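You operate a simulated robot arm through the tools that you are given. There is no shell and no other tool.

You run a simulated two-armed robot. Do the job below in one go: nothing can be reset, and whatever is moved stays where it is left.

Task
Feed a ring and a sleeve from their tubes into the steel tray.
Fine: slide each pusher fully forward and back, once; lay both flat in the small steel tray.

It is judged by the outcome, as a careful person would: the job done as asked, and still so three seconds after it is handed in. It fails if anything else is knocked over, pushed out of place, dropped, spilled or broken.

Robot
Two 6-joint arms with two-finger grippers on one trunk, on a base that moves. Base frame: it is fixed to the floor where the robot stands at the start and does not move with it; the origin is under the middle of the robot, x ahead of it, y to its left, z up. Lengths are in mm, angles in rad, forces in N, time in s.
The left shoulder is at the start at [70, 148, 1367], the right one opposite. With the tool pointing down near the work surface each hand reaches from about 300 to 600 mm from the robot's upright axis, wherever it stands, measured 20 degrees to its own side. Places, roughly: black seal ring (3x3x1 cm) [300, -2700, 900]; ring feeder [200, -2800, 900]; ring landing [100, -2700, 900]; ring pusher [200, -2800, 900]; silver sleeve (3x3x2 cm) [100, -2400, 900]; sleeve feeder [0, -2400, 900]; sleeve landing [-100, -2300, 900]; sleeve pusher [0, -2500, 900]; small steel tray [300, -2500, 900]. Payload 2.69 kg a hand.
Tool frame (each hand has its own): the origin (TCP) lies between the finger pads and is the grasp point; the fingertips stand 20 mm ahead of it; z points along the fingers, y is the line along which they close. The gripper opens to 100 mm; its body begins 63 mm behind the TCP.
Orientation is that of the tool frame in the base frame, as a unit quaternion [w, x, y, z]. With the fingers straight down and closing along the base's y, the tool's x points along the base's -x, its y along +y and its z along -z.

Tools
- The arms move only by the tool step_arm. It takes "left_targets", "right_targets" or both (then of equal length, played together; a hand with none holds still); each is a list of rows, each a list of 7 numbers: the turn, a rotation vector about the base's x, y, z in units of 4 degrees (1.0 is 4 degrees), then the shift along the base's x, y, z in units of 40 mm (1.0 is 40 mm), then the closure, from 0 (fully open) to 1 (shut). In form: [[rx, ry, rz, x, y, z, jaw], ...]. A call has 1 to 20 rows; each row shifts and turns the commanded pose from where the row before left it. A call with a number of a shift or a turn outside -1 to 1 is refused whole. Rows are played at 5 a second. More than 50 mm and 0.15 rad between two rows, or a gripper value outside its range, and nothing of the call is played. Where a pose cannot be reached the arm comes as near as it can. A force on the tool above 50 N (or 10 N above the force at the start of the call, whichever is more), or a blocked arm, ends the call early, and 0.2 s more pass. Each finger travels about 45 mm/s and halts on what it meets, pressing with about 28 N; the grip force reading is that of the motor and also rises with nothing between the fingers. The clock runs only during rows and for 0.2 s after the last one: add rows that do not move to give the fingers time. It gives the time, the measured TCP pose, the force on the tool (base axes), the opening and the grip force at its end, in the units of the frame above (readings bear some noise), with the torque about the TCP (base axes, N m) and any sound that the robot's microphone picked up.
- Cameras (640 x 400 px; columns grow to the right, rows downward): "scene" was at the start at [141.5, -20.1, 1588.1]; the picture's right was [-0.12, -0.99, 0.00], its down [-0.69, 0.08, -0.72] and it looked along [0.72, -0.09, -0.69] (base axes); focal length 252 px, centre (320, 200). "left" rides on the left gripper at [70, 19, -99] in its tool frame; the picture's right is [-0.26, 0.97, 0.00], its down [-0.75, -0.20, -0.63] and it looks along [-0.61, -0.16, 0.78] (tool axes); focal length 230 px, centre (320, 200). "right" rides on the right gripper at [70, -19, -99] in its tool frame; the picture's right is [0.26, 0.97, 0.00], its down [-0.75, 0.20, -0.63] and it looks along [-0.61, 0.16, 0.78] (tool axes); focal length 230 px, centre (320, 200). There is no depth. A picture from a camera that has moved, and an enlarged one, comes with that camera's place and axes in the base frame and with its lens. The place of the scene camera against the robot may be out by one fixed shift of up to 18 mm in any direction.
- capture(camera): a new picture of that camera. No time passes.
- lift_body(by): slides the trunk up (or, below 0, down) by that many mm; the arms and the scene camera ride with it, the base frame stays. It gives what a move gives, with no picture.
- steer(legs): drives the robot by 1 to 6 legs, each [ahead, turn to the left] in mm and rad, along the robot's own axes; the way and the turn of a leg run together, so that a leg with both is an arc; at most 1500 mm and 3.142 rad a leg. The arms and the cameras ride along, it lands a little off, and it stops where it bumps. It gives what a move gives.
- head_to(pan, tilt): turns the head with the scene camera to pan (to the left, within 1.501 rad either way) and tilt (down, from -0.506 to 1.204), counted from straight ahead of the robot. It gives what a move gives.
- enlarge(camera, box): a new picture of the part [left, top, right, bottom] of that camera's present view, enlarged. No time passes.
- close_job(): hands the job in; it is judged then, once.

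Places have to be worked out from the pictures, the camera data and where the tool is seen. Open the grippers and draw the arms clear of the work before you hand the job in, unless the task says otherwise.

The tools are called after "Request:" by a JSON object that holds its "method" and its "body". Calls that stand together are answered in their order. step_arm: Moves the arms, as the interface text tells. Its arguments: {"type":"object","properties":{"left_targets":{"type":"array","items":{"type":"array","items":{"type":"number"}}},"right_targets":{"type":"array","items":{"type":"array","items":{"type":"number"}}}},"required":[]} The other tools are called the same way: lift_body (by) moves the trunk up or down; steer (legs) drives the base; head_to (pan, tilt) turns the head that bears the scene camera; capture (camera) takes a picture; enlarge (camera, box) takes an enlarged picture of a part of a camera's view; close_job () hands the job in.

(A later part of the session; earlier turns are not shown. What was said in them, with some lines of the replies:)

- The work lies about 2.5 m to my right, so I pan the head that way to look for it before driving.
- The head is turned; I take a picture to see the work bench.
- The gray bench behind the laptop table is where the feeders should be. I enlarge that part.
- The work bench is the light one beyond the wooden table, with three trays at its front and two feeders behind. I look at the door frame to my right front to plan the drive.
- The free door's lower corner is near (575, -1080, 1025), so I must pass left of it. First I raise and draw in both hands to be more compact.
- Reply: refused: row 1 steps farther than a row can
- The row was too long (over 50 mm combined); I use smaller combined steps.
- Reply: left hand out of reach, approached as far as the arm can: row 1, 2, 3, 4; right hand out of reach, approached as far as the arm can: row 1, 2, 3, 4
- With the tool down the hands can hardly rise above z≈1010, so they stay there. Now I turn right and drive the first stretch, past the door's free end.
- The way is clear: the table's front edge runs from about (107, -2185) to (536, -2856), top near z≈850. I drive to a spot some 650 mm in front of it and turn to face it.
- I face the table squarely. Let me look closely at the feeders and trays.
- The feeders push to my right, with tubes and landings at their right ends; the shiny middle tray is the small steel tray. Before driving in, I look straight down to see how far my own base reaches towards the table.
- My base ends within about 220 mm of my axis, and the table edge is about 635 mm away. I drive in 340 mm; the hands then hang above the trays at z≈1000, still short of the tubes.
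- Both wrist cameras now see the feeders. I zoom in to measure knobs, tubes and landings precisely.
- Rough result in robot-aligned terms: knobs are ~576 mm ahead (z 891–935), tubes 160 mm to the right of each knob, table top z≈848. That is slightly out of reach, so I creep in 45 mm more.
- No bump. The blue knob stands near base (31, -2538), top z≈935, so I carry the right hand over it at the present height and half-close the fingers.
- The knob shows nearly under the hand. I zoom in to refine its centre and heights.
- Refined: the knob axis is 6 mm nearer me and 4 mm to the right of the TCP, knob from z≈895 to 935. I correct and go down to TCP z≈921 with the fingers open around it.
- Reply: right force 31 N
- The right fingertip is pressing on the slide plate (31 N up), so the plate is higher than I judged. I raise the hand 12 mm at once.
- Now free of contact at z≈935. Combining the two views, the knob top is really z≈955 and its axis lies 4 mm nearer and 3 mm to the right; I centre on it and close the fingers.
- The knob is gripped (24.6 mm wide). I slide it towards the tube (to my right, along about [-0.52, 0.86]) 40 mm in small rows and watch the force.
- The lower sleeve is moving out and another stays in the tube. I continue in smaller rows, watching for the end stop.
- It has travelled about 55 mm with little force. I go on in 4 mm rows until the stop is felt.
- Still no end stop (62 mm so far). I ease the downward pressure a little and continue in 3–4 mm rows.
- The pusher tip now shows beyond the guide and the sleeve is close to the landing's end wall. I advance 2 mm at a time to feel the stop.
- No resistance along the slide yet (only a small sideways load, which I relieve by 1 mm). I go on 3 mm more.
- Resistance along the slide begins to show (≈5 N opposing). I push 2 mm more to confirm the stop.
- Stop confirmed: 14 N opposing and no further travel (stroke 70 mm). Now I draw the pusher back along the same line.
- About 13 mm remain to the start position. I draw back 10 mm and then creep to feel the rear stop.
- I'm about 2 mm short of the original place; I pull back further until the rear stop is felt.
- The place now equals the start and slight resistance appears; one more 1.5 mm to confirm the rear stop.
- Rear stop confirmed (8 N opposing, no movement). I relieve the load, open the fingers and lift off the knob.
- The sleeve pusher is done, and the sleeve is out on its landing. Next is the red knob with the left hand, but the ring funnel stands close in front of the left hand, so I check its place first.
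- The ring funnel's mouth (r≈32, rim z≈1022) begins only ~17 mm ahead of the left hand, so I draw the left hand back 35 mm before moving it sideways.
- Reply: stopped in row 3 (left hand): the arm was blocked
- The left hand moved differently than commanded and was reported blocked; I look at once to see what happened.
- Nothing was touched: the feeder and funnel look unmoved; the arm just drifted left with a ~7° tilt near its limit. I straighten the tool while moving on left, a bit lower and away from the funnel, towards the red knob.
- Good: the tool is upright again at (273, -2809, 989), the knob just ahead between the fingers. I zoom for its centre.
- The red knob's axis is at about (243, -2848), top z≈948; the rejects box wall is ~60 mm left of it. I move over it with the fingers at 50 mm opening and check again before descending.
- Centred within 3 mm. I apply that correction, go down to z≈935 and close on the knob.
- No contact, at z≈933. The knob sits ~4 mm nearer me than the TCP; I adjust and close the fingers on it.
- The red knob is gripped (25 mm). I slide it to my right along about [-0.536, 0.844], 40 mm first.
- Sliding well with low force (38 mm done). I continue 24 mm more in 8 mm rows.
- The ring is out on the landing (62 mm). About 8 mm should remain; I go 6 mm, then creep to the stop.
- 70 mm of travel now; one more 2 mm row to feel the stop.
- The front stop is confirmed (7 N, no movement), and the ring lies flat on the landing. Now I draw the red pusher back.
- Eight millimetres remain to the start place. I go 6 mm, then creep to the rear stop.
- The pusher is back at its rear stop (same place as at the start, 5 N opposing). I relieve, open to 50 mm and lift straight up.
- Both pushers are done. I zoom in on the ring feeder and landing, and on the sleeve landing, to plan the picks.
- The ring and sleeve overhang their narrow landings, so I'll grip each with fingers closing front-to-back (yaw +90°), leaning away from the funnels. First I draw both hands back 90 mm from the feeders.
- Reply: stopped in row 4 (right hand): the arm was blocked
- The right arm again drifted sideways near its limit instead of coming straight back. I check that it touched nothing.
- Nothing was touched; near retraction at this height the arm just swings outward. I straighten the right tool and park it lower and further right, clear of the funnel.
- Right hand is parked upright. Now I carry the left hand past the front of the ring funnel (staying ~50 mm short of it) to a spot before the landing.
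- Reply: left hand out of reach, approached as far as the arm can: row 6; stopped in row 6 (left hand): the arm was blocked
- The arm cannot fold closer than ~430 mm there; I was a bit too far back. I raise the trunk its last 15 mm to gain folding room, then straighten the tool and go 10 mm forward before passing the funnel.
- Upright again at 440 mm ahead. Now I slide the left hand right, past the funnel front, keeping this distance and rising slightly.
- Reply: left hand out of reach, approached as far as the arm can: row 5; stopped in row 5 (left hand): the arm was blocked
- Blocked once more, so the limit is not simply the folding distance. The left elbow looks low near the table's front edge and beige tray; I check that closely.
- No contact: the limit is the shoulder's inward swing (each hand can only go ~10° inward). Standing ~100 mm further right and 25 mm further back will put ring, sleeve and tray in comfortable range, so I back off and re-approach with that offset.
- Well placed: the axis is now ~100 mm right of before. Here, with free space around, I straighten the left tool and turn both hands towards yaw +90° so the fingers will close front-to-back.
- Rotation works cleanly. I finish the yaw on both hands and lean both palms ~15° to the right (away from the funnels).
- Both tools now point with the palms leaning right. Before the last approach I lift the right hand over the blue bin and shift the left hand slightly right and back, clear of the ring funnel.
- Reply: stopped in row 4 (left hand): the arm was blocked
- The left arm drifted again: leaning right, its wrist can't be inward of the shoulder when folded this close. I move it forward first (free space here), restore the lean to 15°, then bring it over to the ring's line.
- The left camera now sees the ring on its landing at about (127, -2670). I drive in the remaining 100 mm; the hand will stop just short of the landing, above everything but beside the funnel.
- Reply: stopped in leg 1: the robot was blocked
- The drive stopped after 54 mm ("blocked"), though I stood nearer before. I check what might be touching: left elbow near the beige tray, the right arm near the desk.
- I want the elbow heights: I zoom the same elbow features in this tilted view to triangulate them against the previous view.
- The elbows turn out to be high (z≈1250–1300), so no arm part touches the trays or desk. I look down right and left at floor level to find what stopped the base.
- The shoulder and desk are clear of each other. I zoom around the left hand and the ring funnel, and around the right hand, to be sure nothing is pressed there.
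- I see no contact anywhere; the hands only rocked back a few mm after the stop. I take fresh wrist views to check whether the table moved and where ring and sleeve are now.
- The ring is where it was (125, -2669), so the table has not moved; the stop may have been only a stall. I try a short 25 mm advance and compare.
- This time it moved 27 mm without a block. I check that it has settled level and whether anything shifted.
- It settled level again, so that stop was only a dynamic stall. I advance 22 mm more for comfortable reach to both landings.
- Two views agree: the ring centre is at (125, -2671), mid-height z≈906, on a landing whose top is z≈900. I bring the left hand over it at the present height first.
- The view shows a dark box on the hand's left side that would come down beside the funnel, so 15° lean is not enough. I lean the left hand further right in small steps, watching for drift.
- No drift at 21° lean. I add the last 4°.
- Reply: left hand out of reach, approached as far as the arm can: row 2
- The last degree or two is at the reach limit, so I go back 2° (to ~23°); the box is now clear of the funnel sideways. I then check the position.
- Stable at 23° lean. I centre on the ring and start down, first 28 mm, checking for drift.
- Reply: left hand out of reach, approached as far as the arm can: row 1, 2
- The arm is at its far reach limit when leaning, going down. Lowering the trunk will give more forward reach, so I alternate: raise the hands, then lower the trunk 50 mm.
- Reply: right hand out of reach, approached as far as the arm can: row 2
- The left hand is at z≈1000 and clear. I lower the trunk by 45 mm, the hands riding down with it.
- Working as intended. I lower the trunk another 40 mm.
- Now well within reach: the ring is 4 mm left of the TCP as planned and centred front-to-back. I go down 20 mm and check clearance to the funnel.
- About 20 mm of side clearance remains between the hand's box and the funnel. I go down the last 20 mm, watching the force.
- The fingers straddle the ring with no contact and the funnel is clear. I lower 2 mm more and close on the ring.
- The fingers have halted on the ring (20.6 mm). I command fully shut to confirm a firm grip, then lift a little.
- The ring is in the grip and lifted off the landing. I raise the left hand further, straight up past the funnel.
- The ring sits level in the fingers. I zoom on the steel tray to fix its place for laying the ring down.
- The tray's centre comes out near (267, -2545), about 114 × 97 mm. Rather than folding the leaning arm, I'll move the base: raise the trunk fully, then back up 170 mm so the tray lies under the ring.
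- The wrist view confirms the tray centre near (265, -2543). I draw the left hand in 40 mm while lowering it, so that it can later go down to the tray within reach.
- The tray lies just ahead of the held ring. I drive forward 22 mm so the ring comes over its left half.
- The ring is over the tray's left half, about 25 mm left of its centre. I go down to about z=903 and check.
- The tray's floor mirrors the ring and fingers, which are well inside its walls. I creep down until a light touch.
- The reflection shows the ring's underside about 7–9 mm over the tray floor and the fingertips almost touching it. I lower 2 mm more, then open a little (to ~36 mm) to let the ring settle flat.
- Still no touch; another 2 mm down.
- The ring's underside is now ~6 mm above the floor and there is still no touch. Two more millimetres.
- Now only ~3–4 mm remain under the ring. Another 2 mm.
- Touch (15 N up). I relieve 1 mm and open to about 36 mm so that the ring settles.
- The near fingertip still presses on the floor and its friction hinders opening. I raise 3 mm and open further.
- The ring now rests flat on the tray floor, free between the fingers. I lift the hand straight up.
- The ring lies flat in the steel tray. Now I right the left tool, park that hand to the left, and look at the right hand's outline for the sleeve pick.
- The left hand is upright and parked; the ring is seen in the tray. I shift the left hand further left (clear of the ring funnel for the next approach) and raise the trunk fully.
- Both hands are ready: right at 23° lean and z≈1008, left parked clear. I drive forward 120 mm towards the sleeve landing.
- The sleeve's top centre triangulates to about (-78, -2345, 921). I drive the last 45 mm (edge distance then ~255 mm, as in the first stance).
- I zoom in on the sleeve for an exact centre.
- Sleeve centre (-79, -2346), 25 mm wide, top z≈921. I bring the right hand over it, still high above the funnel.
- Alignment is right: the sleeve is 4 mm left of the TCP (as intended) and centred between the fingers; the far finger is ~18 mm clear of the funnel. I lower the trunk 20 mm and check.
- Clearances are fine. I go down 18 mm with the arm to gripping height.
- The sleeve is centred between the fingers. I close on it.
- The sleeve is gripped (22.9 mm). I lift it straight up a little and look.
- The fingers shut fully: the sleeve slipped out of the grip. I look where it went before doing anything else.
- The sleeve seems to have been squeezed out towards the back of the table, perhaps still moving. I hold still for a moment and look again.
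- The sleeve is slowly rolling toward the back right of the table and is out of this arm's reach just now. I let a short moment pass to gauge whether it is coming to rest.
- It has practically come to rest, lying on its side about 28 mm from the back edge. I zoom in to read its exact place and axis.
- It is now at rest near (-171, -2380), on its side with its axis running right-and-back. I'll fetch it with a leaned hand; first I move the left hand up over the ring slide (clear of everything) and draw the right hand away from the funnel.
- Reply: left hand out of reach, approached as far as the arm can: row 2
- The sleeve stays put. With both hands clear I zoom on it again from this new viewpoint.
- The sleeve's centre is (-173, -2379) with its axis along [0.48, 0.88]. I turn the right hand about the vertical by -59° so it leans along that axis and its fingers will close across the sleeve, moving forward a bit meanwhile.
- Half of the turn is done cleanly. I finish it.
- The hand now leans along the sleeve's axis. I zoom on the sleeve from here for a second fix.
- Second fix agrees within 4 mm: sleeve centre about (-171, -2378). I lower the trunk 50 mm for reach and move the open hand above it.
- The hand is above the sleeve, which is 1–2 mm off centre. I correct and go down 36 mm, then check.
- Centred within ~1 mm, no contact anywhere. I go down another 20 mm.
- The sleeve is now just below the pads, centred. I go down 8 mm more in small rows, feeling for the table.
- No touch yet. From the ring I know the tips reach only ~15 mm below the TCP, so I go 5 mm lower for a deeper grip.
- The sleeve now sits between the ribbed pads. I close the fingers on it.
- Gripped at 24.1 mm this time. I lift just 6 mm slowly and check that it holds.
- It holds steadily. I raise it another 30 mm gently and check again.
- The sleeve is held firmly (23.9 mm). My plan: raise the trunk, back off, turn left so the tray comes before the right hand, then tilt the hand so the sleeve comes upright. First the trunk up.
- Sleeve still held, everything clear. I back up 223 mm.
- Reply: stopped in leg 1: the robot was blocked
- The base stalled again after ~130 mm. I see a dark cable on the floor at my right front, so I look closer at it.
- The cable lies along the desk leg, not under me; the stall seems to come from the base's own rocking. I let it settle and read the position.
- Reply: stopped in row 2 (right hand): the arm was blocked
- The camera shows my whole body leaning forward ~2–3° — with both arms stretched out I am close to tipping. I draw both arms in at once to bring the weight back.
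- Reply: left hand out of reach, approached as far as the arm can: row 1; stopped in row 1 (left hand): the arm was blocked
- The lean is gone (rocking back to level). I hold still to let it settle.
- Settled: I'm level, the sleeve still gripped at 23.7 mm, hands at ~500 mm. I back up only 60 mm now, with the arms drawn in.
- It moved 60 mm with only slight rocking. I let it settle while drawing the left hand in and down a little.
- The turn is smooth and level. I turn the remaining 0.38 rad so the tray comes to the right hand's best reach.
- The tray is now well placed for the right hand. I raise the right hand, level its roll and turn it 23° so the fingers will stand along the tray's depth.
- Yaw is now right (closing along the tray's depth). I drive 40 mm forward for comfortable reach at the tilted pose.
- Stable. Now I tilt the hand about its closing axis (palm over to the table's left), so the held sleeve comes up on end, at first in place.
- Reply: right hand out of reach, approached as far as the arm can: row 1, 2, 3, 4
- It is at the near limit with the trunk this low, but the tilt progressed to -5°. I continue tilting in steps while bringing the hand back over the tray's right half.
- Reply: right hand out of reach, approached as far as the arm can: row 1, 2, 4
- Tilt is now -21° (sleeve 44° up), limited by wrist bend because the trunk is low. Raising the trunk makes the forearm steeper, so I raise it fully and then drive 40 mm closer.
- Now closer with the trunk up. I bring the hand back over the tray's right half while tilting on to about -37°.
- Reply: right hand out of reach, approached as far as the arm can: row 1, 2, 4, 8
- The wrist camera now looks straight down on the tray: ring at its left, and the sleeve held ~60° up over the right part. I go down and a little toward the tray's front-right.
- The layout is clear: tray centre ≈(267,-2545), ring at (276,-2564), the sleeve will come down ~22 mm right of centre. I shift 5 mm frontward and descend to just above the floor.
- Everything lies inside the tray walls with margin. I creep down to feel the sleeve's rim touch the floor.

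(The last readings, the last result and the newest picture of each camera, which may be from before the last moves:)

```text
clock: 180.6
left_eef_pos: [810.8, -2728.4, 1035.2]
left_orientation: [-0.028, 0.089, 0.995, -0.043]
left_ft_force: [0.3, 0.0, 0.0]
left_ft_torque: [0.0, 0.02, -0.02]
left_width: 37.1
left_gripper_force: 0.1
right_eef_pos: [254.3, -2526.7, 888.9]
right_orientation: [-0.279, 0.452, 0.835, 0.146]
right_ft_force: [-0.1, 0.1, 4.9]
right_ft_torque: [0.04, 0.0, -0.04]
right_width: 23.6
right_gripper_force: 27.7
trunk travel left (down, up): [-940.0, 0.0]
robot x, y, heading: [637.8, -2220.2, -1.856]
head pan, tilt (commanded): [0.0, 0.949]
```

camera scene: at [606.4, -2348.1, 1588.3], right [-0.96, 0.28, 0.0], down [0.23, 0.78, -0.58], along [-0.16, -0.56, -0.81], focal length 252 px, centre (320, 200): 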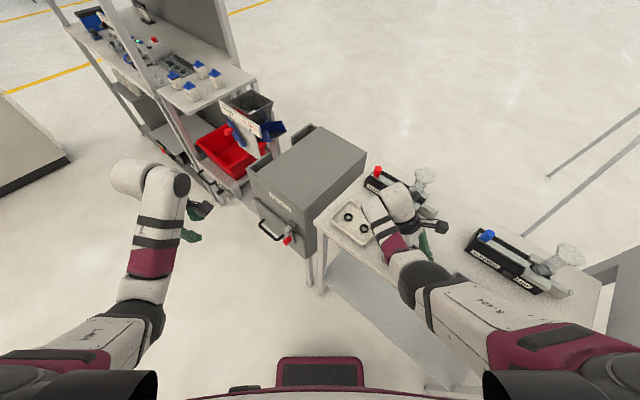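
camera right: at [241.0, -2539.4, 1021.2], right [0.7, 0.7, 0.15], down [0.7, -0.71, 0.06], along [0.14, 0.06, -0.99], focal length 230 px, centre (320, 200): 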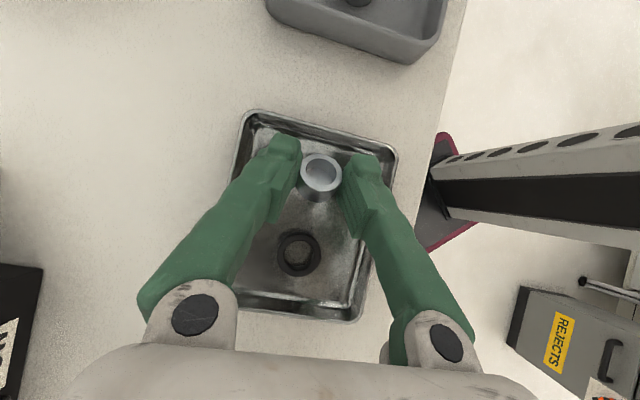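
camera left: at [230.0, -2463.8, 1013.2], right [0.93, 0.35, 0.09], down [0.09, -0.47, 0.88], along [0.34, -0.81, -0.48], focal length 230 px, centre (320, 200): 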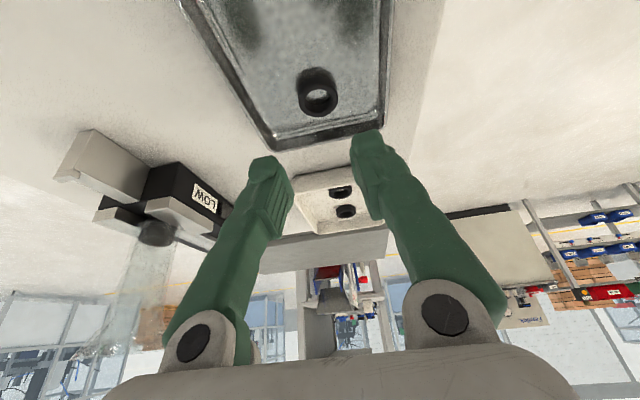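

Contact (5 N) at z≈889. I press down gently so that the sleeve may turn upright within the grip.

Request:
{"method": "step_arm", "body": {"right_targets": [[0, 0, 0, 0, 0, -0.05, 1.0], [0, 0, 0, 0, 0, 0, 1.0]]}}

Request:
{"method": "step_arm", "body": {"right_targets": [[0, 0, 0, 0, 0, -0.04, 1.0], [0, 0, 0, 0, 0, 0, 1.0]]}}

Request:
{"method": "enlarge", "body": {"camera": "right", "box": [220, 90, 420, 215]}}

```text
clock: 181.2
left_eef_pos: [812.6, -2728.6, 1035.1]
left_orientation: [-0.028, 0.089, 0.995, -0.043]
left_ft_force: [0.5, 0.1, -0.2]
left_ft_torque: [0.02, -0.01, -0.01]
left_width: 36.9
left_gripper_force: 0.0
right_eef_pos: [253.8, -2526.4, 889.1]
right_orientation: [-0.278, 0.452, 0.835, 0.145]
right_ft_force: [-1.6, -0.4, 12.6]
right_ft_torque: [0.13, 0.16, 0.03]
right_width: 23.8
right_gripper_force: 28.2
trunk travel left (down, up): [-940.0, 0.0]
robot x, y, heading: [631.7, -2219.4, -1.855]
head pan, tilt (commanded): [0.0, 0.949]
```

```text
clock: 181.8
left_eef_pos: [811.7, -2727.4, 1035.0]
left_orientation: [-0.028, 0.09, 0.995, -0.044]
left_ft_force: [-0.3, -0.8, -0.1]
left_ft_torque: [0.01, -0.02, -0.02]
left_width: 37.0
left_gripper_force: 0.0
right_eef_pos: [254.1, -2526.5, 888.4]
right_orientation: [-0.279, 0.453, 0.834, 0.145]
right_ft_force: [-3.2, -1.8, 22.4]
right_ft_torque: [0.23, 0.28, 0.05]
right_width: 23.9
right_gripper_force: 28.1
trunk travel left (down, up): [-940.0, 0.0]
robot x, y, heading: [633.1, -2222.7, -1.855]
head pan, tilt (commanded): [0.0, 0.949]
```

```text
3.20 times, centred on (320, 152) of right
camera zoom: at [242.1, -2538.4, 1010.7], right [0.7, 0.7, 0.14], down [0.7, -0.71, 0.06], along [0.14, 0.06, -0.99], focal length 736 px, centre (320, 352)
```

zoom: 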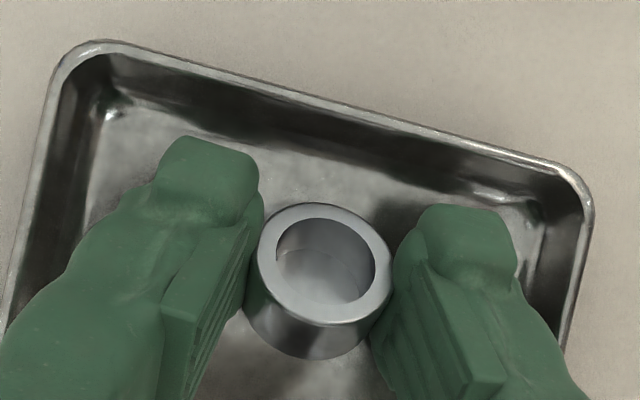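

The sleeve's rim rests on the floor, leaning only ~30° from upright, so it will settle onto its end when freed. I relieve the pressure and open slightly.

Request:
{"method": "step_arm", "body": {"right_targets": [[0, 0, 0, 0, 0, 0.07, 1.0], [0, 0, 0, 0, 0, 0, 1.0]]}}

Request:
{"method": "step_arm", "body": {"right_targets": [[0, 0, 0, 0, 0, 0, 0.74], [0, 0, 0, 0, 0, 0, 0.7], [0, 0, 0, 0, 0, 0, 0.68], [0, 0, 0, 0, 0, 0, 0.68]]}}

Request:
{"method": "enlarge", "body": {"camera": "right", "box": [220, 90, 420, 215]}}

```text
clock: 182.4
left_eef_pos: [812.2, -2727.5, 1034.8]
left_orientation: [-0.029, 0.088, 0.995, -0.043]
left_ft_force: [0.1, 0.1, -0.5]
left_ft_torque: [0.02, 0.0, 0.01]
left_width: 37.0
left_gripper_force: 0.0
right_eef_pos: [255.0, -2527.2, 888.5]
right_orientation: [-0.276, 0.452, 0.835, 0.147]
right_ft_force: [-0.7, -1.6, 7.0]
right_ft_torque: [0.04, 0.06, -0.01]
right_width: 23.8
right_gripper_force: 27.6
trunk travel left (down, up): [-940.0, 0.0]
robot x, y, heading: [631.1, -2217.9, -1.857]
head pan, tilt (commanded): [0.0, 0.949]
```

```text
clock: 183.4
left_eef_pos: [811.6, -2728.8, 1033.6]
left_orientation: [-0.026, 0.09, 0.995, -0.044]
left_ft_force: [-0.7, 0.4, -0.6]
left_ft_torque: [0.01, 0.0, -0.01]
left_width: 37.2
left_gripper_force: 0.0
right_eef_pos: [254.9, -2526.6, 888.7]
right_orientation: [-0.277, 0.453, 0.835, 0.147]
right_ft_force: [-1.1, -0.6, 0.6]
right_ft_torque: [0.01, 0.0, 0.0]
right_width: 32.0
right_gripper_force: 0.0
trunk travel left (down, up): [-940.0, 0.0]
robot x, y, heading: [633.4, -2220.8, -1.857]
head pan, tilt (commanded): [0.0, 0.949]
```

```text
3.20 times, centred on (320, 152) of right
camera zoom: at [240.7, -2539.3, 1011.4], right [0.7, 0.7, 0.15], down [0.7, -0.71, 0.06], along [0.14, 0.06, -0.99], focal length 736 px, centre (320, 352)
```

zoom: 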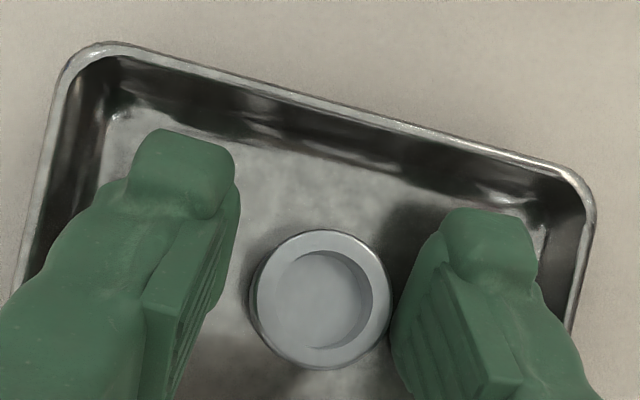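

The sleeve has settled upright: its top face now shows as a full circle, standing flat in the tray. I centre the fingers off it and lift the hand straight up.

Request:
{"method": "step_arm", "body": {"right_targets": [[0, 0, 0, 0.03, 0.02, 0, 0.66], [0, 0, 0, 0, 0, 0.1, 0.65], [0, 0, 0, 0, 0, 0.3, 0.65], [0, 0, 0, 0, 0, 0.5, 0.65], [0, 0, 0, 0, 0, 0.5, 0.65], [0, 0, 0, 0, 0, 0, 0.65]]}}

Request:
{"method": "capture", "body": {"camera": "right"}}

Request:
{"method": "enlarge", "body": {"camera": "right", "box": [210, 80, 434, 220]}}

```text
clock: 184.8
left_eef_pos: [811.6, -2729.8, 1034.0]
left_orientation: [-0.028, 0.09, 0.995, -0.043]
left_ft_force: [-0.5, 1.1, 0.1]
left_ft_torque: [0.03, 0.02, 0.0]
left_width: 37.2
left_gripper_force: 0.0
right_eef_pos: [254.5, -2525.1, 944.9]
right_orientation: [-0.278, 0.453, 0.834, 0.147]
right_ft_force: [-0.2, -0.4, 0.1]
right_ft_torque: [-0.01, 0.02, -0.02]
right_width: 34.8
right_gripper_force: 0.0
trunk travel left (down, up): [-940.0, 0.0]
robot x, y, heading: [627.3, -2218.3, -1.859]
head pan, tilt (commanded): [0.0, 0.949]
```

```text
taken
camera right: at [240.9, -2537.9, 1068.0], right [0.7, 0.7, 0.15], down [0.7, -0.71, 0.06], along [0.14, 0.06, -0.99], focal length 230 px, centre (320, 200)
```

right: 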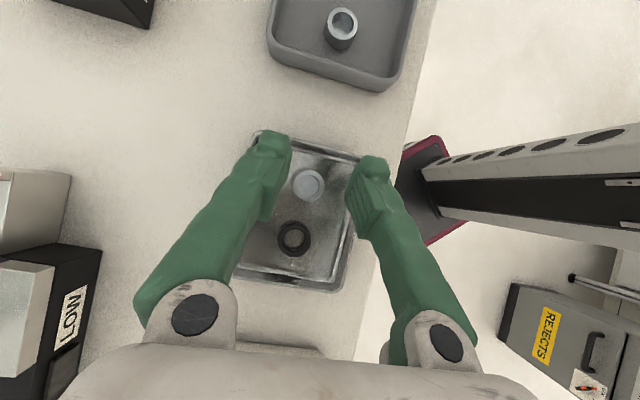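

```text
2.86 times, centred on (322, 150) of right
camera zoom: at [240.9, -2537.9, 1068.0], right [0.7, 0.7, 0.15], down [0.7, -0.71, 0.06], along [0.14, 0.06, -0.99], focal length 657 px, centre (314, 343)
```

zoom: 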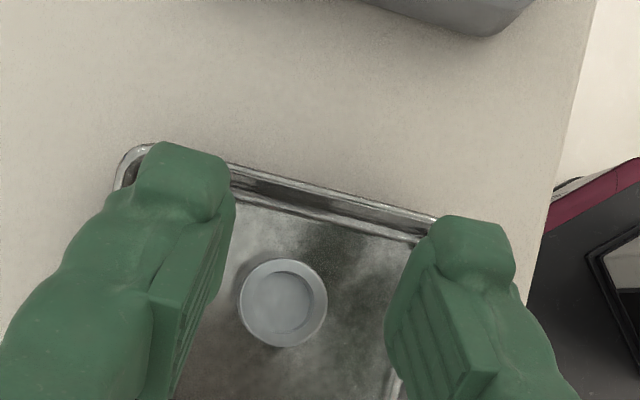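

Ring and sleeve both lie in the steel tray. I raise the right hand further and then back the robot away in a gentle step.

Request:
{"method": "step_arm", "body": {"right_targets": [[0, 0, 0, -0.03, -0.15, 0.4, 0.5], [0, 0, 0, -0.03, -0.15, 0.4, 0.3], [0, 0, 0, -0.03, -0.15, 0.2, 0.2], [0, 0, 0, 0, 0, 0, 0.2]]}}

Request:
{"method": "steer", "body": {"legs": [[-60, 0]]}}

Request:
{"method": "step_arm", "body": {"right_targets": [[0, 0, 0, 0, 0, 0, 0.2], [0, 0, 0, 0, 0, 0, 0.2], [0, 0, 0, 0, 0, 0, 0.2], [0, 0, 0, 0, 0, 0, 0.2]]}}

Request:
{"method": "capture", "body": {"camera": "scene"}}

```text
clock: 185.8
left_eef_pos: [810.5, -2728.1, 1033.8]
left_orientation: [-0.029, 0.09, 0.995, -0.043]
left_ft_force: [0.0, 0.2, 0.4]
left_ft_torque: [0.06, 0.01, 0.0]
left_width: 37.0
left_gripper_force: 0.1
right_eef_pos: [250.9, -2546.6, 979.8]
right_orientation: [-0.278, 0.452, 0.835, 0.146]
right_ft_force: [0.7, 1.0, -0.1]
right_ft_torque: [0.0, 0.04, 0.0]
right_width: 79.7
right_gripper_force: 0.0
right hand out of reach, approached as far as the arm can: row 3
trunk travel left (down, up): [-940.0, 0.0]
robot x, y, heading: [631.6, -2221.2, -1.86]
head pan, tilt (commanded): [0.0, 0.949]
```

```text
clock: 186.8
left_eef_pos: [825.0, -2681.0, 1030.4]
left_orientation: [-0.027, 0.088, 0.995, -0.038]
left_ft_force: [0.3, -0.9, -0.9]
left_ft_torque: [0.04, -0.03, 0.01]
left_width: 36.9
left_gripper_force: 0.0
right_eef_pos: [265.1, -2499.6, 976.2]
right_orientation: [-0.279, 0.451, 0.834, 0.151]
right_ft_force: [-0.5, -0.7, 0.0]
right_ft_torque: [0.09, -0.03, -0.06]
right_width: 80.2
right_gripper_force: 0.0
trunk travel left (down, up): [-940.0, 0.0]
robot x, y, heading: [648.2, -2167.1, -1.849]
head pan, tilt (commanded): [0.0, 0.949]
```

```text
clock: 187.8
left_eef_pos: [828.8, -2670.0, 1036.0]
left_orientation: [-0.027, 0.088, 0.995, -0.044]
left_ft_force: [0.3, 1.0, 0.1]
left_ft_torque: [-0.01, -0.01, 0.02]
left_width: 36.9
left_gripper_force: 0.1
right_eef_pos: [267.6, -2489.0, 981.1]
right_orientation: [-0.278, 0.452, 0.835, 0.146]
right_ft_force: [0.8, 0.3, -0.7]
right_ft_torque: [0.0, 0.02, 0.05]
right_width: 80.1
right_gripper_force: 0.1
trunk travel left (down, up): [-940.0, 0.0]
robot x, y, heading: [650.2, -2161.4, -1.847]
head pan, tilt (commanded): [0.0, 0.949]
```

```text
taken
camera scene: at [623.8, -2288.8, 1588.6], right [-0.96, 0.28, 0.0], down [0.23, 0.78, -0.58], along [-0.16, -0.56, -0.81], focal length 252 px, centre (320, 200)
```

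scene: 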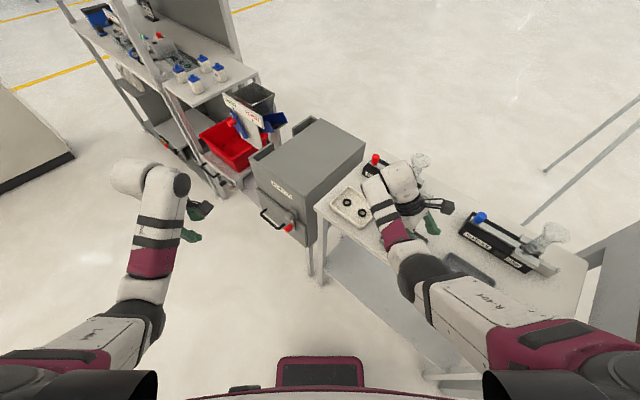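

Stable. I back off another 120 mm in two gentle legs and open both grippers fully.

Request:
{"method": "steer", "body": {"legs": [[-60, 0]]}}

Request:
{"method": "step_arm", "body": {"left_targets": [[0, 0, 0, 0, 0, 0, 0.4], [0, 0, 0, 0, 0, 0, 0.2], [0, 0, 0, 0, 0, 0, 0], [0, 0, 0, 0, 0, 0, 0]], "right_targets": [[0, 0, 0, 0, 0, 0, 0.1], [0, 0, 0, 0, 0, 0, 0], [0, 0, 0, 0, 0, 0, 0], [0, 0, 0, 0, 0, 0, 0]]}}

Request:
{"method": "steer", "body": {"legs": [[-80, 0]]}}

Request:
{"method": "step_arm", "body": {"right_targets": [[0, 0, 0, 0, 0, 0, 0], [0, 0, 0, 0, 0, 0, 0], [0, 0, 0, 0, 0, 0, 0], [0, 0, 0, 0, 0, 0, 0]]}}

Request:
{"method": "capture", "body": {"camera": "scene"}}

```text
clock: 188.8
left_eef_pos: [840.7, -2625.5, 1030.7]
left_orientation: [-0.026, 0.089, 0.995, -0.038]
left_ft_force: [0.9, -0.5, 0.3]
left_ft_torque: [0.08, -0.03, -0.04]
left_width: 37.0
left_gripper_force: 0.0
right_eef_pos: [279.1, -2443.3, 976.1]
right_orientation: [-0.279, 0.451, 0.834, 0.152]
right_ft_force: [1.0, 0.0, -0.3]
right_ft_torque: [0.08, 0.0, -0.02]
right_width: 79.9
right_gripper_force: 0.1
trunk travel left (down, up): [-940.0, 0.0]
robot x, y, heading: [664.9, -2103.9, -1.857]
head pan, tilt (commanded): [0.0, 0.949]
```

```text
clock: 189.8
left_eef_pos: [844.2, -2613.5, 1036.0]
left_orientation: [-0.028, 0.09, 0.995, -0.044]
left_ft_force: [0.3, -0.3, 0.1]
left_ft_torque: [-0.03, 0.0, 0.0]
left_width: 100.1
left_gripper_force: 0.1
right_eef_pos: [283.7, -2432.5, 980.1]
right_orientation: [-0.278, 0.453, 0.834, 0.146]
right_ft_force: [0.0, 1.3, -0.1]
right_ft_torque: [-0.04, -0.01, -0.02]
right_width: 99.9
right_gripper_force: 0.1
trunk travel left (down, up): [-940.0, 0.0]
robot x, y, heading: [662.3, -2113.1, -1.855]
head pan, tilt (commanded): [0.0, 0.949]
```

```text
clock: 190.8
left_eef_pos: [861.5, -2552.7, 1029.2]
left_orientation: [-0.026, 0.09, 0.995, -0.038]
left_ft_force: [0.6, 0.4, 0.0]
left_ft_torque: [0.05, -0.04, 0.03]
left_width: 99.9
left_gripper_force: 0.0
right_eef_pos: [301.3, -2369.9, 975.2]
right_orientation: [-0.279, 0.452, 0.834, 0.152]
right_ft_force: [-0.3, -1.3, -0.2]
right_ft_torque: [0.04, -0.05, -0.02]
right_width: 100.0
right_gripper_force: 0.1
trunk travel left (down, up): [-940.0, 0.0]
robot x, y, heading: [687.9, -2031.8, -1.856]
head pan, tilt (commanded): [0.0, 0.949]
```

```text
clock: 191.8
left_eef_pos: [867.1, -2536.1, 1035.3]
left_orientation: [-0.028, 0.089, 0.995, -0.045]
left_ft_force: [0.4, 0.8, 0.7]
left_ft_torque: [-0.04, 0.04, -0.02]
left_width: 99.7
left_gripper_force: 0.1
right_eef_pos: [306.0, -2354.5, 981.3]
right_orientation: [-0.277, 0.454, 0.835, 0.144]
right_ft_force: [0.4, 0.5, 0.8]
right_ft_torque: [-0.04, 0.02, -0.01]
right_width: 100.1
right_gripper_force: 0.0
trunk travel left (down, up): [-940.0, 0.0]
robot x, y, heading: [684.6, -2029.9, -1.856]
head pan, tilt (commanded): [0.0, 0.949]
```

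```text
taken
camera scene: at [663.1, -2154.1, 1588.7], right [-0.96, 0.28, 0.0], down [0.23, 0.78, -0.58], along [-0.16, -0.56, -0.81], focal length 252 px, centre (320, 200)
```

scene: 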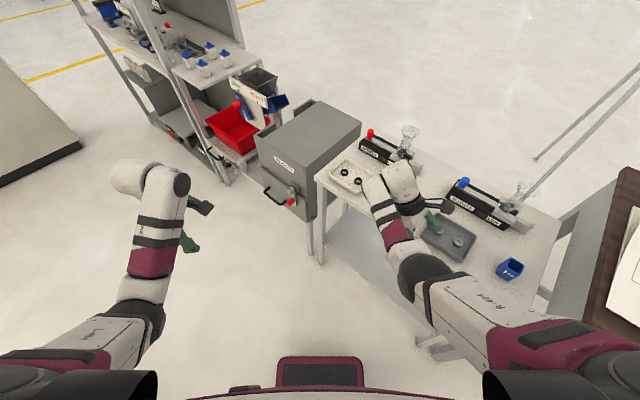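

The arms are nearly clear. I back off another 160 mm in two gentle legs, then inspect the work.

Request:
{"method": "steer", "body": {"legs": [[-80, 0]]}}

Request:
{"method": "step_arm", "body": {"right_targets": [[0, 0, 0, 0, 0, 0, 0], [0, 0, 0, 0, 0, 0, 0], [0, 0, 0, 0, 0, 0, 0], [0, 0, 0, 0, 0, 0, 0]]}}

Request:
{"method": "steer", "body": {"legs": [[-80, 0]]}}

Request:
{"method": "step_arm", "body": {"right_targets": [[0, 0, 0, 0, 0, 0, 0], [0, 0, 0, 0, 0, 0, 0], [0, 0, 0, 0, 0, 0, 0], [0, 0, 0, 0, 0, 0, 0]]}}

Request:
{"method": "head_to", "body": {"pan": -0.45, "tilt": 0.75}}

Request:
{"method": "capture", "body": {"camera": "scene"}}

```text
clock: 192.9
left_eef_pos: [884.5, -2475.9, 1030.5]
left_orientation: [-0.027, 0.09, 0.995, -0.037]
left_ft_force: [-0.4, 0.3, -0.3]
left_ft_torque: [0.08, 0.0, -0.01]
left_width: 100.1
left_gripper_force: 0.2
right_eef_pos: [325.0, -2293.3, 975.3]
right_orientation: [-0.279, 0.451, 0.834, 0.151]
right_ft_force: [0.6, -0.1, 0.9]
right_ft_torque: [0.02, 0.0, -0.06]
right_width: 100.0
right_gripper_force: 0.1
trunk travel left (down, up): [-940.0, 0.0]
robot x, y, heading: [712.1, -1955.9, -1.857]
head pan, tilt (commanded): [0.0, 0.949]
```

```text
clock: 193.9
left_eef_pos: [887.8, -2460.2, 1035.7]
left_orientation: [-0.029, 0.089, 0.995, -0.046]
left_ft_force: [-0.1, 0.3, 0.0]
left_ft_torque: [-0.01, 0.0, 0.02]
left_width: 100.0
left_gripper_force: 0.0
right_eef_pos: [329.5, -2279.5, 982.7]
right_orientation: [-0.277, 0.454, 0.835, 0.144]
right_ft_force: [-0.9, 0.9, 0.7]
right_ft_torque: [-0.04, 0.01, 0.02]
right_width: 100.2
right_gripper_force: 0.1
trunk travel left (down, up): [-940.0, 0.0]
robot x, y, heading: [712.4, -1954.0, -1.855]
head pan, tilt (commanded): [0.0, 0.949]
```

```text
clock: 195.0
left_eef_pos: [906.3, -2398.4, 1029.6]
left_orientation: [-0.027, 0.09, 0.995, -0.038]
left_ft_force: [-0.4, -1.0, 0.9]
left_ft_torque: [0.03, -0.02, -0.02]
left_width: 100.0
left_gripper_force: 0.1
right_eef_pos: [347.5, -2216.0, 976.1]
right_orientation: [-0.279, 0.451, 0.835, 0.151]
right_ft_force: [0.1, 0.1, -0.2]
right_ft_torque: [0.07, 0.0, 0.0]
right_width: 100.0
right_gripper_force: 0.1
trunk travel left (down, up): [-940.0, 0.0]
robot x, y, heading: [732.8, -1876.7, -1.855]
head pan, tilt (commanded): [0.0, 0.949]
```

```text
clock: 196.0
left_eef_pos: [911.5, -2383.8, 1035.6]
left_orientation: [-0.029, 0.09, 0.994, -0.046]
left_ft_force: [-0.4, -0.2, 0.5]
left_ft_torque: [-0.07, 0.02, 0.03]
left_width: 100.2
left_gripper_force: 0.0
right_eef_pos: [350.7, -2200.8, 983.1]
right_orientation: [-0.277, 0.454, 0.835, 0.144]
right_ft_force: [0.2, 0.5, -0.3]
right_ft_torque: [-0.02, -0.02, 0.0]
right_width: 100.0
right_gripper_force: 0.1
trunk travel left (down, up): [-940.0, 0.0]
robot x, y, heading: [729.2, -1875.3, -1.856]
head pan, tilt (commanded): [0.0, 0.949]
```

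```text
clock: 196.9
left_eef_pos: [910.8, -2385.5, 1034.7]
left_orientation: [-0.029, 0.091, 0.994, -0.043]
left_ft_force: [0.1, -0.6, -0.4]
left_ft_torque: [0.03, -0.01, 0.02]
left_width: 99.9
left_gripper_force: 0.1
right_eef_pos: [349.1, -2203.8, 980.8]
right_orientation: [-0.278, 0.453, 0.835, 0.145]
right_ft_force: [0.2, 0.4, -0.3]
right_ft_torque: [0.01, 0.01, -0.03]
right_width: 99.8
right_gripper_force: 0.1
trunk travel left (down, up): [-940.0, 0.0]
robot x, y, heading: [732.0, -1876.0, -1.856]
head pan, tilt (commanded): [-0.45, 0.75]
```

```text
taken
camera scene: at [672.0, -1996.1, 1603.8], right [-0.74, 0.67, 0.0], down [0.46, 0.51, -0.73], along [-0.49, -0.54, -0.68], focal length 252 px, centre (320, 200)
```

scene: 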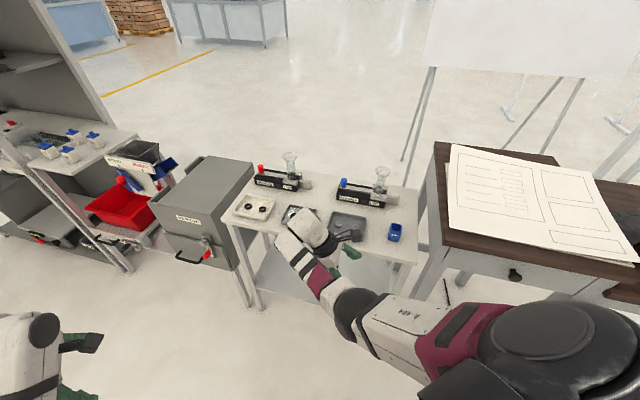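

The hand hides part of the tray from here. I zoom on the work anyway, then move the hand aside.

Request:
{"method": "enlarge", "body": {"camera": "scene", "box": [220, 140, 420, 265]}}

Request:
{"method": "steer", "body": {"legs": [[0, 0.35]]}}

Request:
{"method": "head_to", "body": {"pan": -0.8, "tilt": 0.75}}

Request:
{"method": "capture", "body": {"camera": "scene"}}

```text
3.20 times, centred on (320, 202) of scene
camera zoom: at [672.0, -1996.1, 1603.8], right [-0.74, 0.67, 0.0], down [0.46, 0.51, -0.73], along [-0.49, -0.54, -0.68], focal length 808 px, centre (320, 192)
```

zoom: 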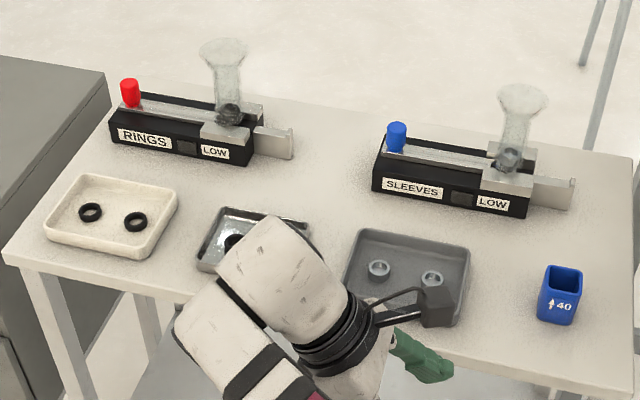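

```text
clock: 198.3
left_eef_pos: [1070.8, -2296.3, 1035.9]
left_orientation: [-0.02, -0.082, 0.995, -0.049]
left_ft_force: [-0.3, 0.3, -0.5]
left_ft_torque: [-0.02, -0.02, 0.01]
left_width: 99.9
left_gripper_force: 0.1
right_eef_pos: [482.7, -2312.9, 979.8]
right_orientation: [-0.297, 0.303, 0.901, 0.094]
right_ft_force: [0.4, 0.9, -1.0]
right_ft_torque: [0.01, 0.02, 0.0]
right_width: 100.1
right_gripper_force: 0.1
trunk travel left (down, up): [-940.0, 0.0]
robot x, y, heading: [735.0, -1873.8, -1.511]
head pan, tilt (commanded): [-0.45, 0.75]
```

```text
clock: 199.2
left_eef_pos: [1071.0, -2295.1, 1035.7]
left_orientation: [-0.02, -0.082, 0.995, -0.048]
left_ft_force: [0.0, -0.3, 0.2]
left_ft_torque: [-0.01, 0.0, 0.07]
left_width: 100.0
left_gripper_force: 0.2
right_eef_pos: [483.6, -2313.3, 980.1]
right_orientation: [-0.299, 0.304, 0.9, 0.094]
right_ft_force: [-0.3, 0.1, 0.1]
right_ft_torque: [-0.03, 0.0, 0.01]
right_width: 100.3
right_gripper_force: 0.1
trunk travel left (down, up): [-940.0, 0.0]
robot x, y, heading: [732.7, -1877.7, -1.516]
head pan, tilt (commanded): [-0.799, 0.75]
```

```text
taken
camera scene: at [689.3, -1997.0, 1603.9], right [-0.74, 0.67, 0.0], down [0.46, 0.5, -0.73], along [-0.49, -0.54, -0.68], focal length 252 px, centre (320, 200)
```

scene: 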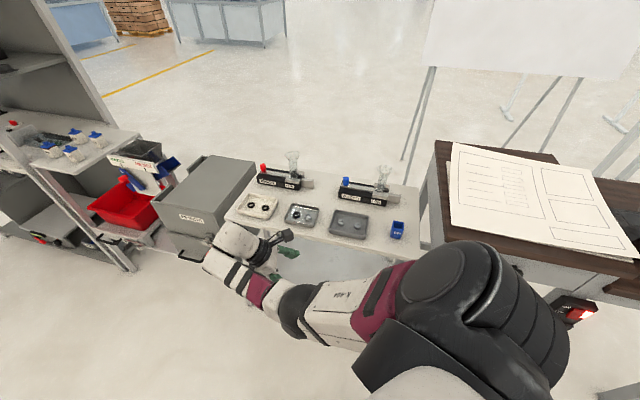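

The tray is in full view now; I zoom in on it and on the feeders for the final check.

Request:
{"method": "enlarge", "body": {"camera": "scene", "box": [270, 190, 350, 240]}}

Request:
{"method": "enlarge", "body": {"camera": "scene", "box": [220, 140, 420, 265]}}

```text
8.00 times, centred on (310, 215) of scene
camera zoom: at [689.3, -1997.0, 1603.9], right [-0.74, 0.67, 0.0], down [0.46, 0.5, -0.73], along [-0.49, -0.54, -0.68], focal length 2020 px, centre (400, 80)
```

zoom: 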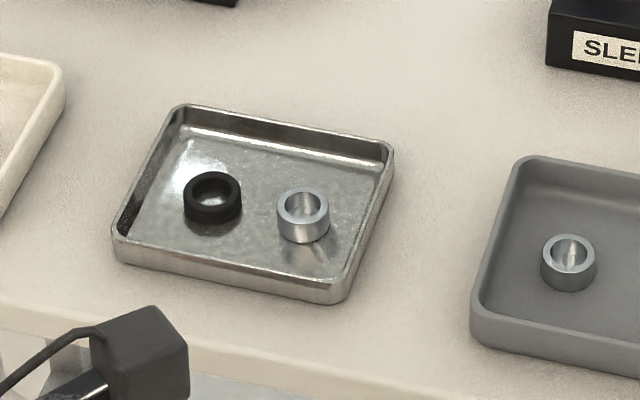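

```text
3.20 times, centred on (320, 202) of scene
camera zoom: at [689.3, -1997.0, 1603.9], right [-0.74, 0.67, 0.0], down [0.46, 0.5, -0.73], along [-0.49, -0.54, -0.68], focal length 808 px, centre (320, 192)
```

zoom: 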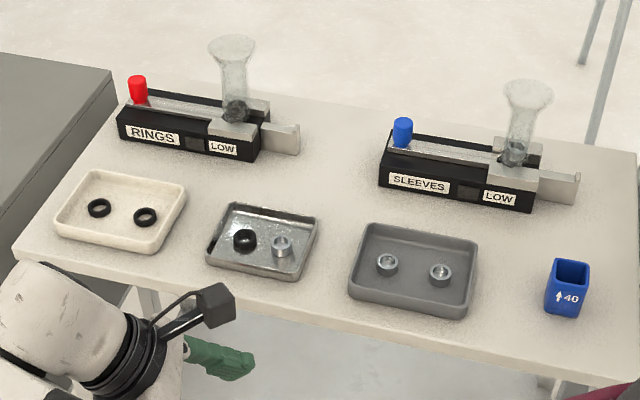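

Ring and sleeve both lie flat in the steel tray, both pushers are back at rest, and nothing else has moved. I back the arms off a little more and let everything settle.

Request:
{"method": "steer", "body": {"legs": [[-80, 0]]}}

Request:
{"method": "step_arm", "body": {"left_targets": [[0, 0, 0, 0, 0, 0, 0], [0, 0, 0, 0, 0, 0, 0], [0, 0, 0, 0, 0, 0, 0], [0, 0, 0, 0, 0, 0, 0], [0, 0, 0, 0, 0, 0, 0]], "right_targets": [[0, 0, 0, 0, 0, 0, 0], [0, 0, 0, 0, 0, 0, 0], [0, 0, 0, 0, 0, 0, 0], [0, 0, 0, 0, 0, 0, 0], [0, 0, 0, 0, 0, 0, 0]]}}

Request:
{"method": "capture", "body": {"camera": "scene"}}

```text
clock: 200.2
left_eef_pos: [1068.2, -2228.4, 1031.3]
left_orientation: [-0.021, -0.081, 0.996, -0.043]
left_ft_force: [0.0, -0.7, 1.2]
left_ft_torque: [0.07, 0.01, -0.02]
left_width: 99.9
left_gripper_force: 0.1
right_eef_pos: [479.1, -2245.4, 976.6]
right_orientation: [-0.301, 0.301, 0.899, 0.099]
right_ft_force: [0.7, -0.3, 0.9]
right_ft_torque: [0.06, 0.01, 0.01]
right_width: 100.3
right_gripper_force: 0.1
trunk travel left (down, up): [-940.0, 0.0]
robot x, y, heading: [730.6, -1797.4, -1.508]
head pan, tilt (commanded): [-0.799, 0.75]
```

```text
clock: 201.4
left_eef_pos: [1066.2, -2218.7, 1035.1]
left_orientation: [-0.021, -0.081, 0.995, -0.05]
left_ft_force: [0.3, -1.3, 0.4]
left_ft_torque: [0.02, -0.03, -0.02]
left_width: 100.2
left_gripper_force: 0.0
right_eef_pos: [478.4, -2234.1, 980.5]
right_orientation: [-0.299, 0.304, 0.9, 0.095]
right_ft_force: [-0.7, 0.6, -0.6]
right_ft_torque: [0.02, 0.02, 0.0]
right_width: 100.2
right_gripper_force: 0.1
trunk travel left (down, up): [-940.0, 0.0]
robot x, y, heading: [730.3, -1795.0, -1.511]
head pan, tilt (commanded): [-0.799, 0.75]
```

```text
taken
camera scene: at [684.3, -1919.0, 1603.8], right [-0.74, 0.68, 0.0], down [0.46, 0.5, -0.73], along [-0.49, -0.54, -0.68], focal length 252 px, centre (320, 200)
```

scene: 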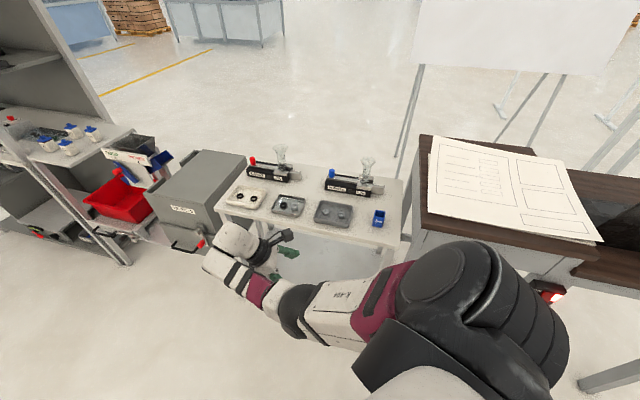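

Everything is at rest: ring and sleeve flat in the small steel tray, pushers back, grippers open and arms clear of the work. I hand the job in.

Request:
{"method": "close_job", "body": {}}

```text
The job is handed in.
```

The ring and the sleeve are both lying flat in the small steel tray. Each pusher was slid fully forward to its stop and back to its rear stop, once. The last pictures show both feeders, the other two trays and the blue bin where they were before.

- **Sleeve dropped once:** on my first try the sleeve slipped out of the right gripper as I closed on it. It fell onto the table behind its feeder and rolled to about 28 mm from the back edge. I picked it up from there and stood it upright in the tray.
- **Base stalls:** the base stopped short twice while driving. The first time I found no contact, and the ring on its landing had not shifted. The second time the robot leaned forward about 3° with both arms stretched out, and came level again once I drew the arms in.

I handed the job in with both grippers open and the arms drawn back from the table.
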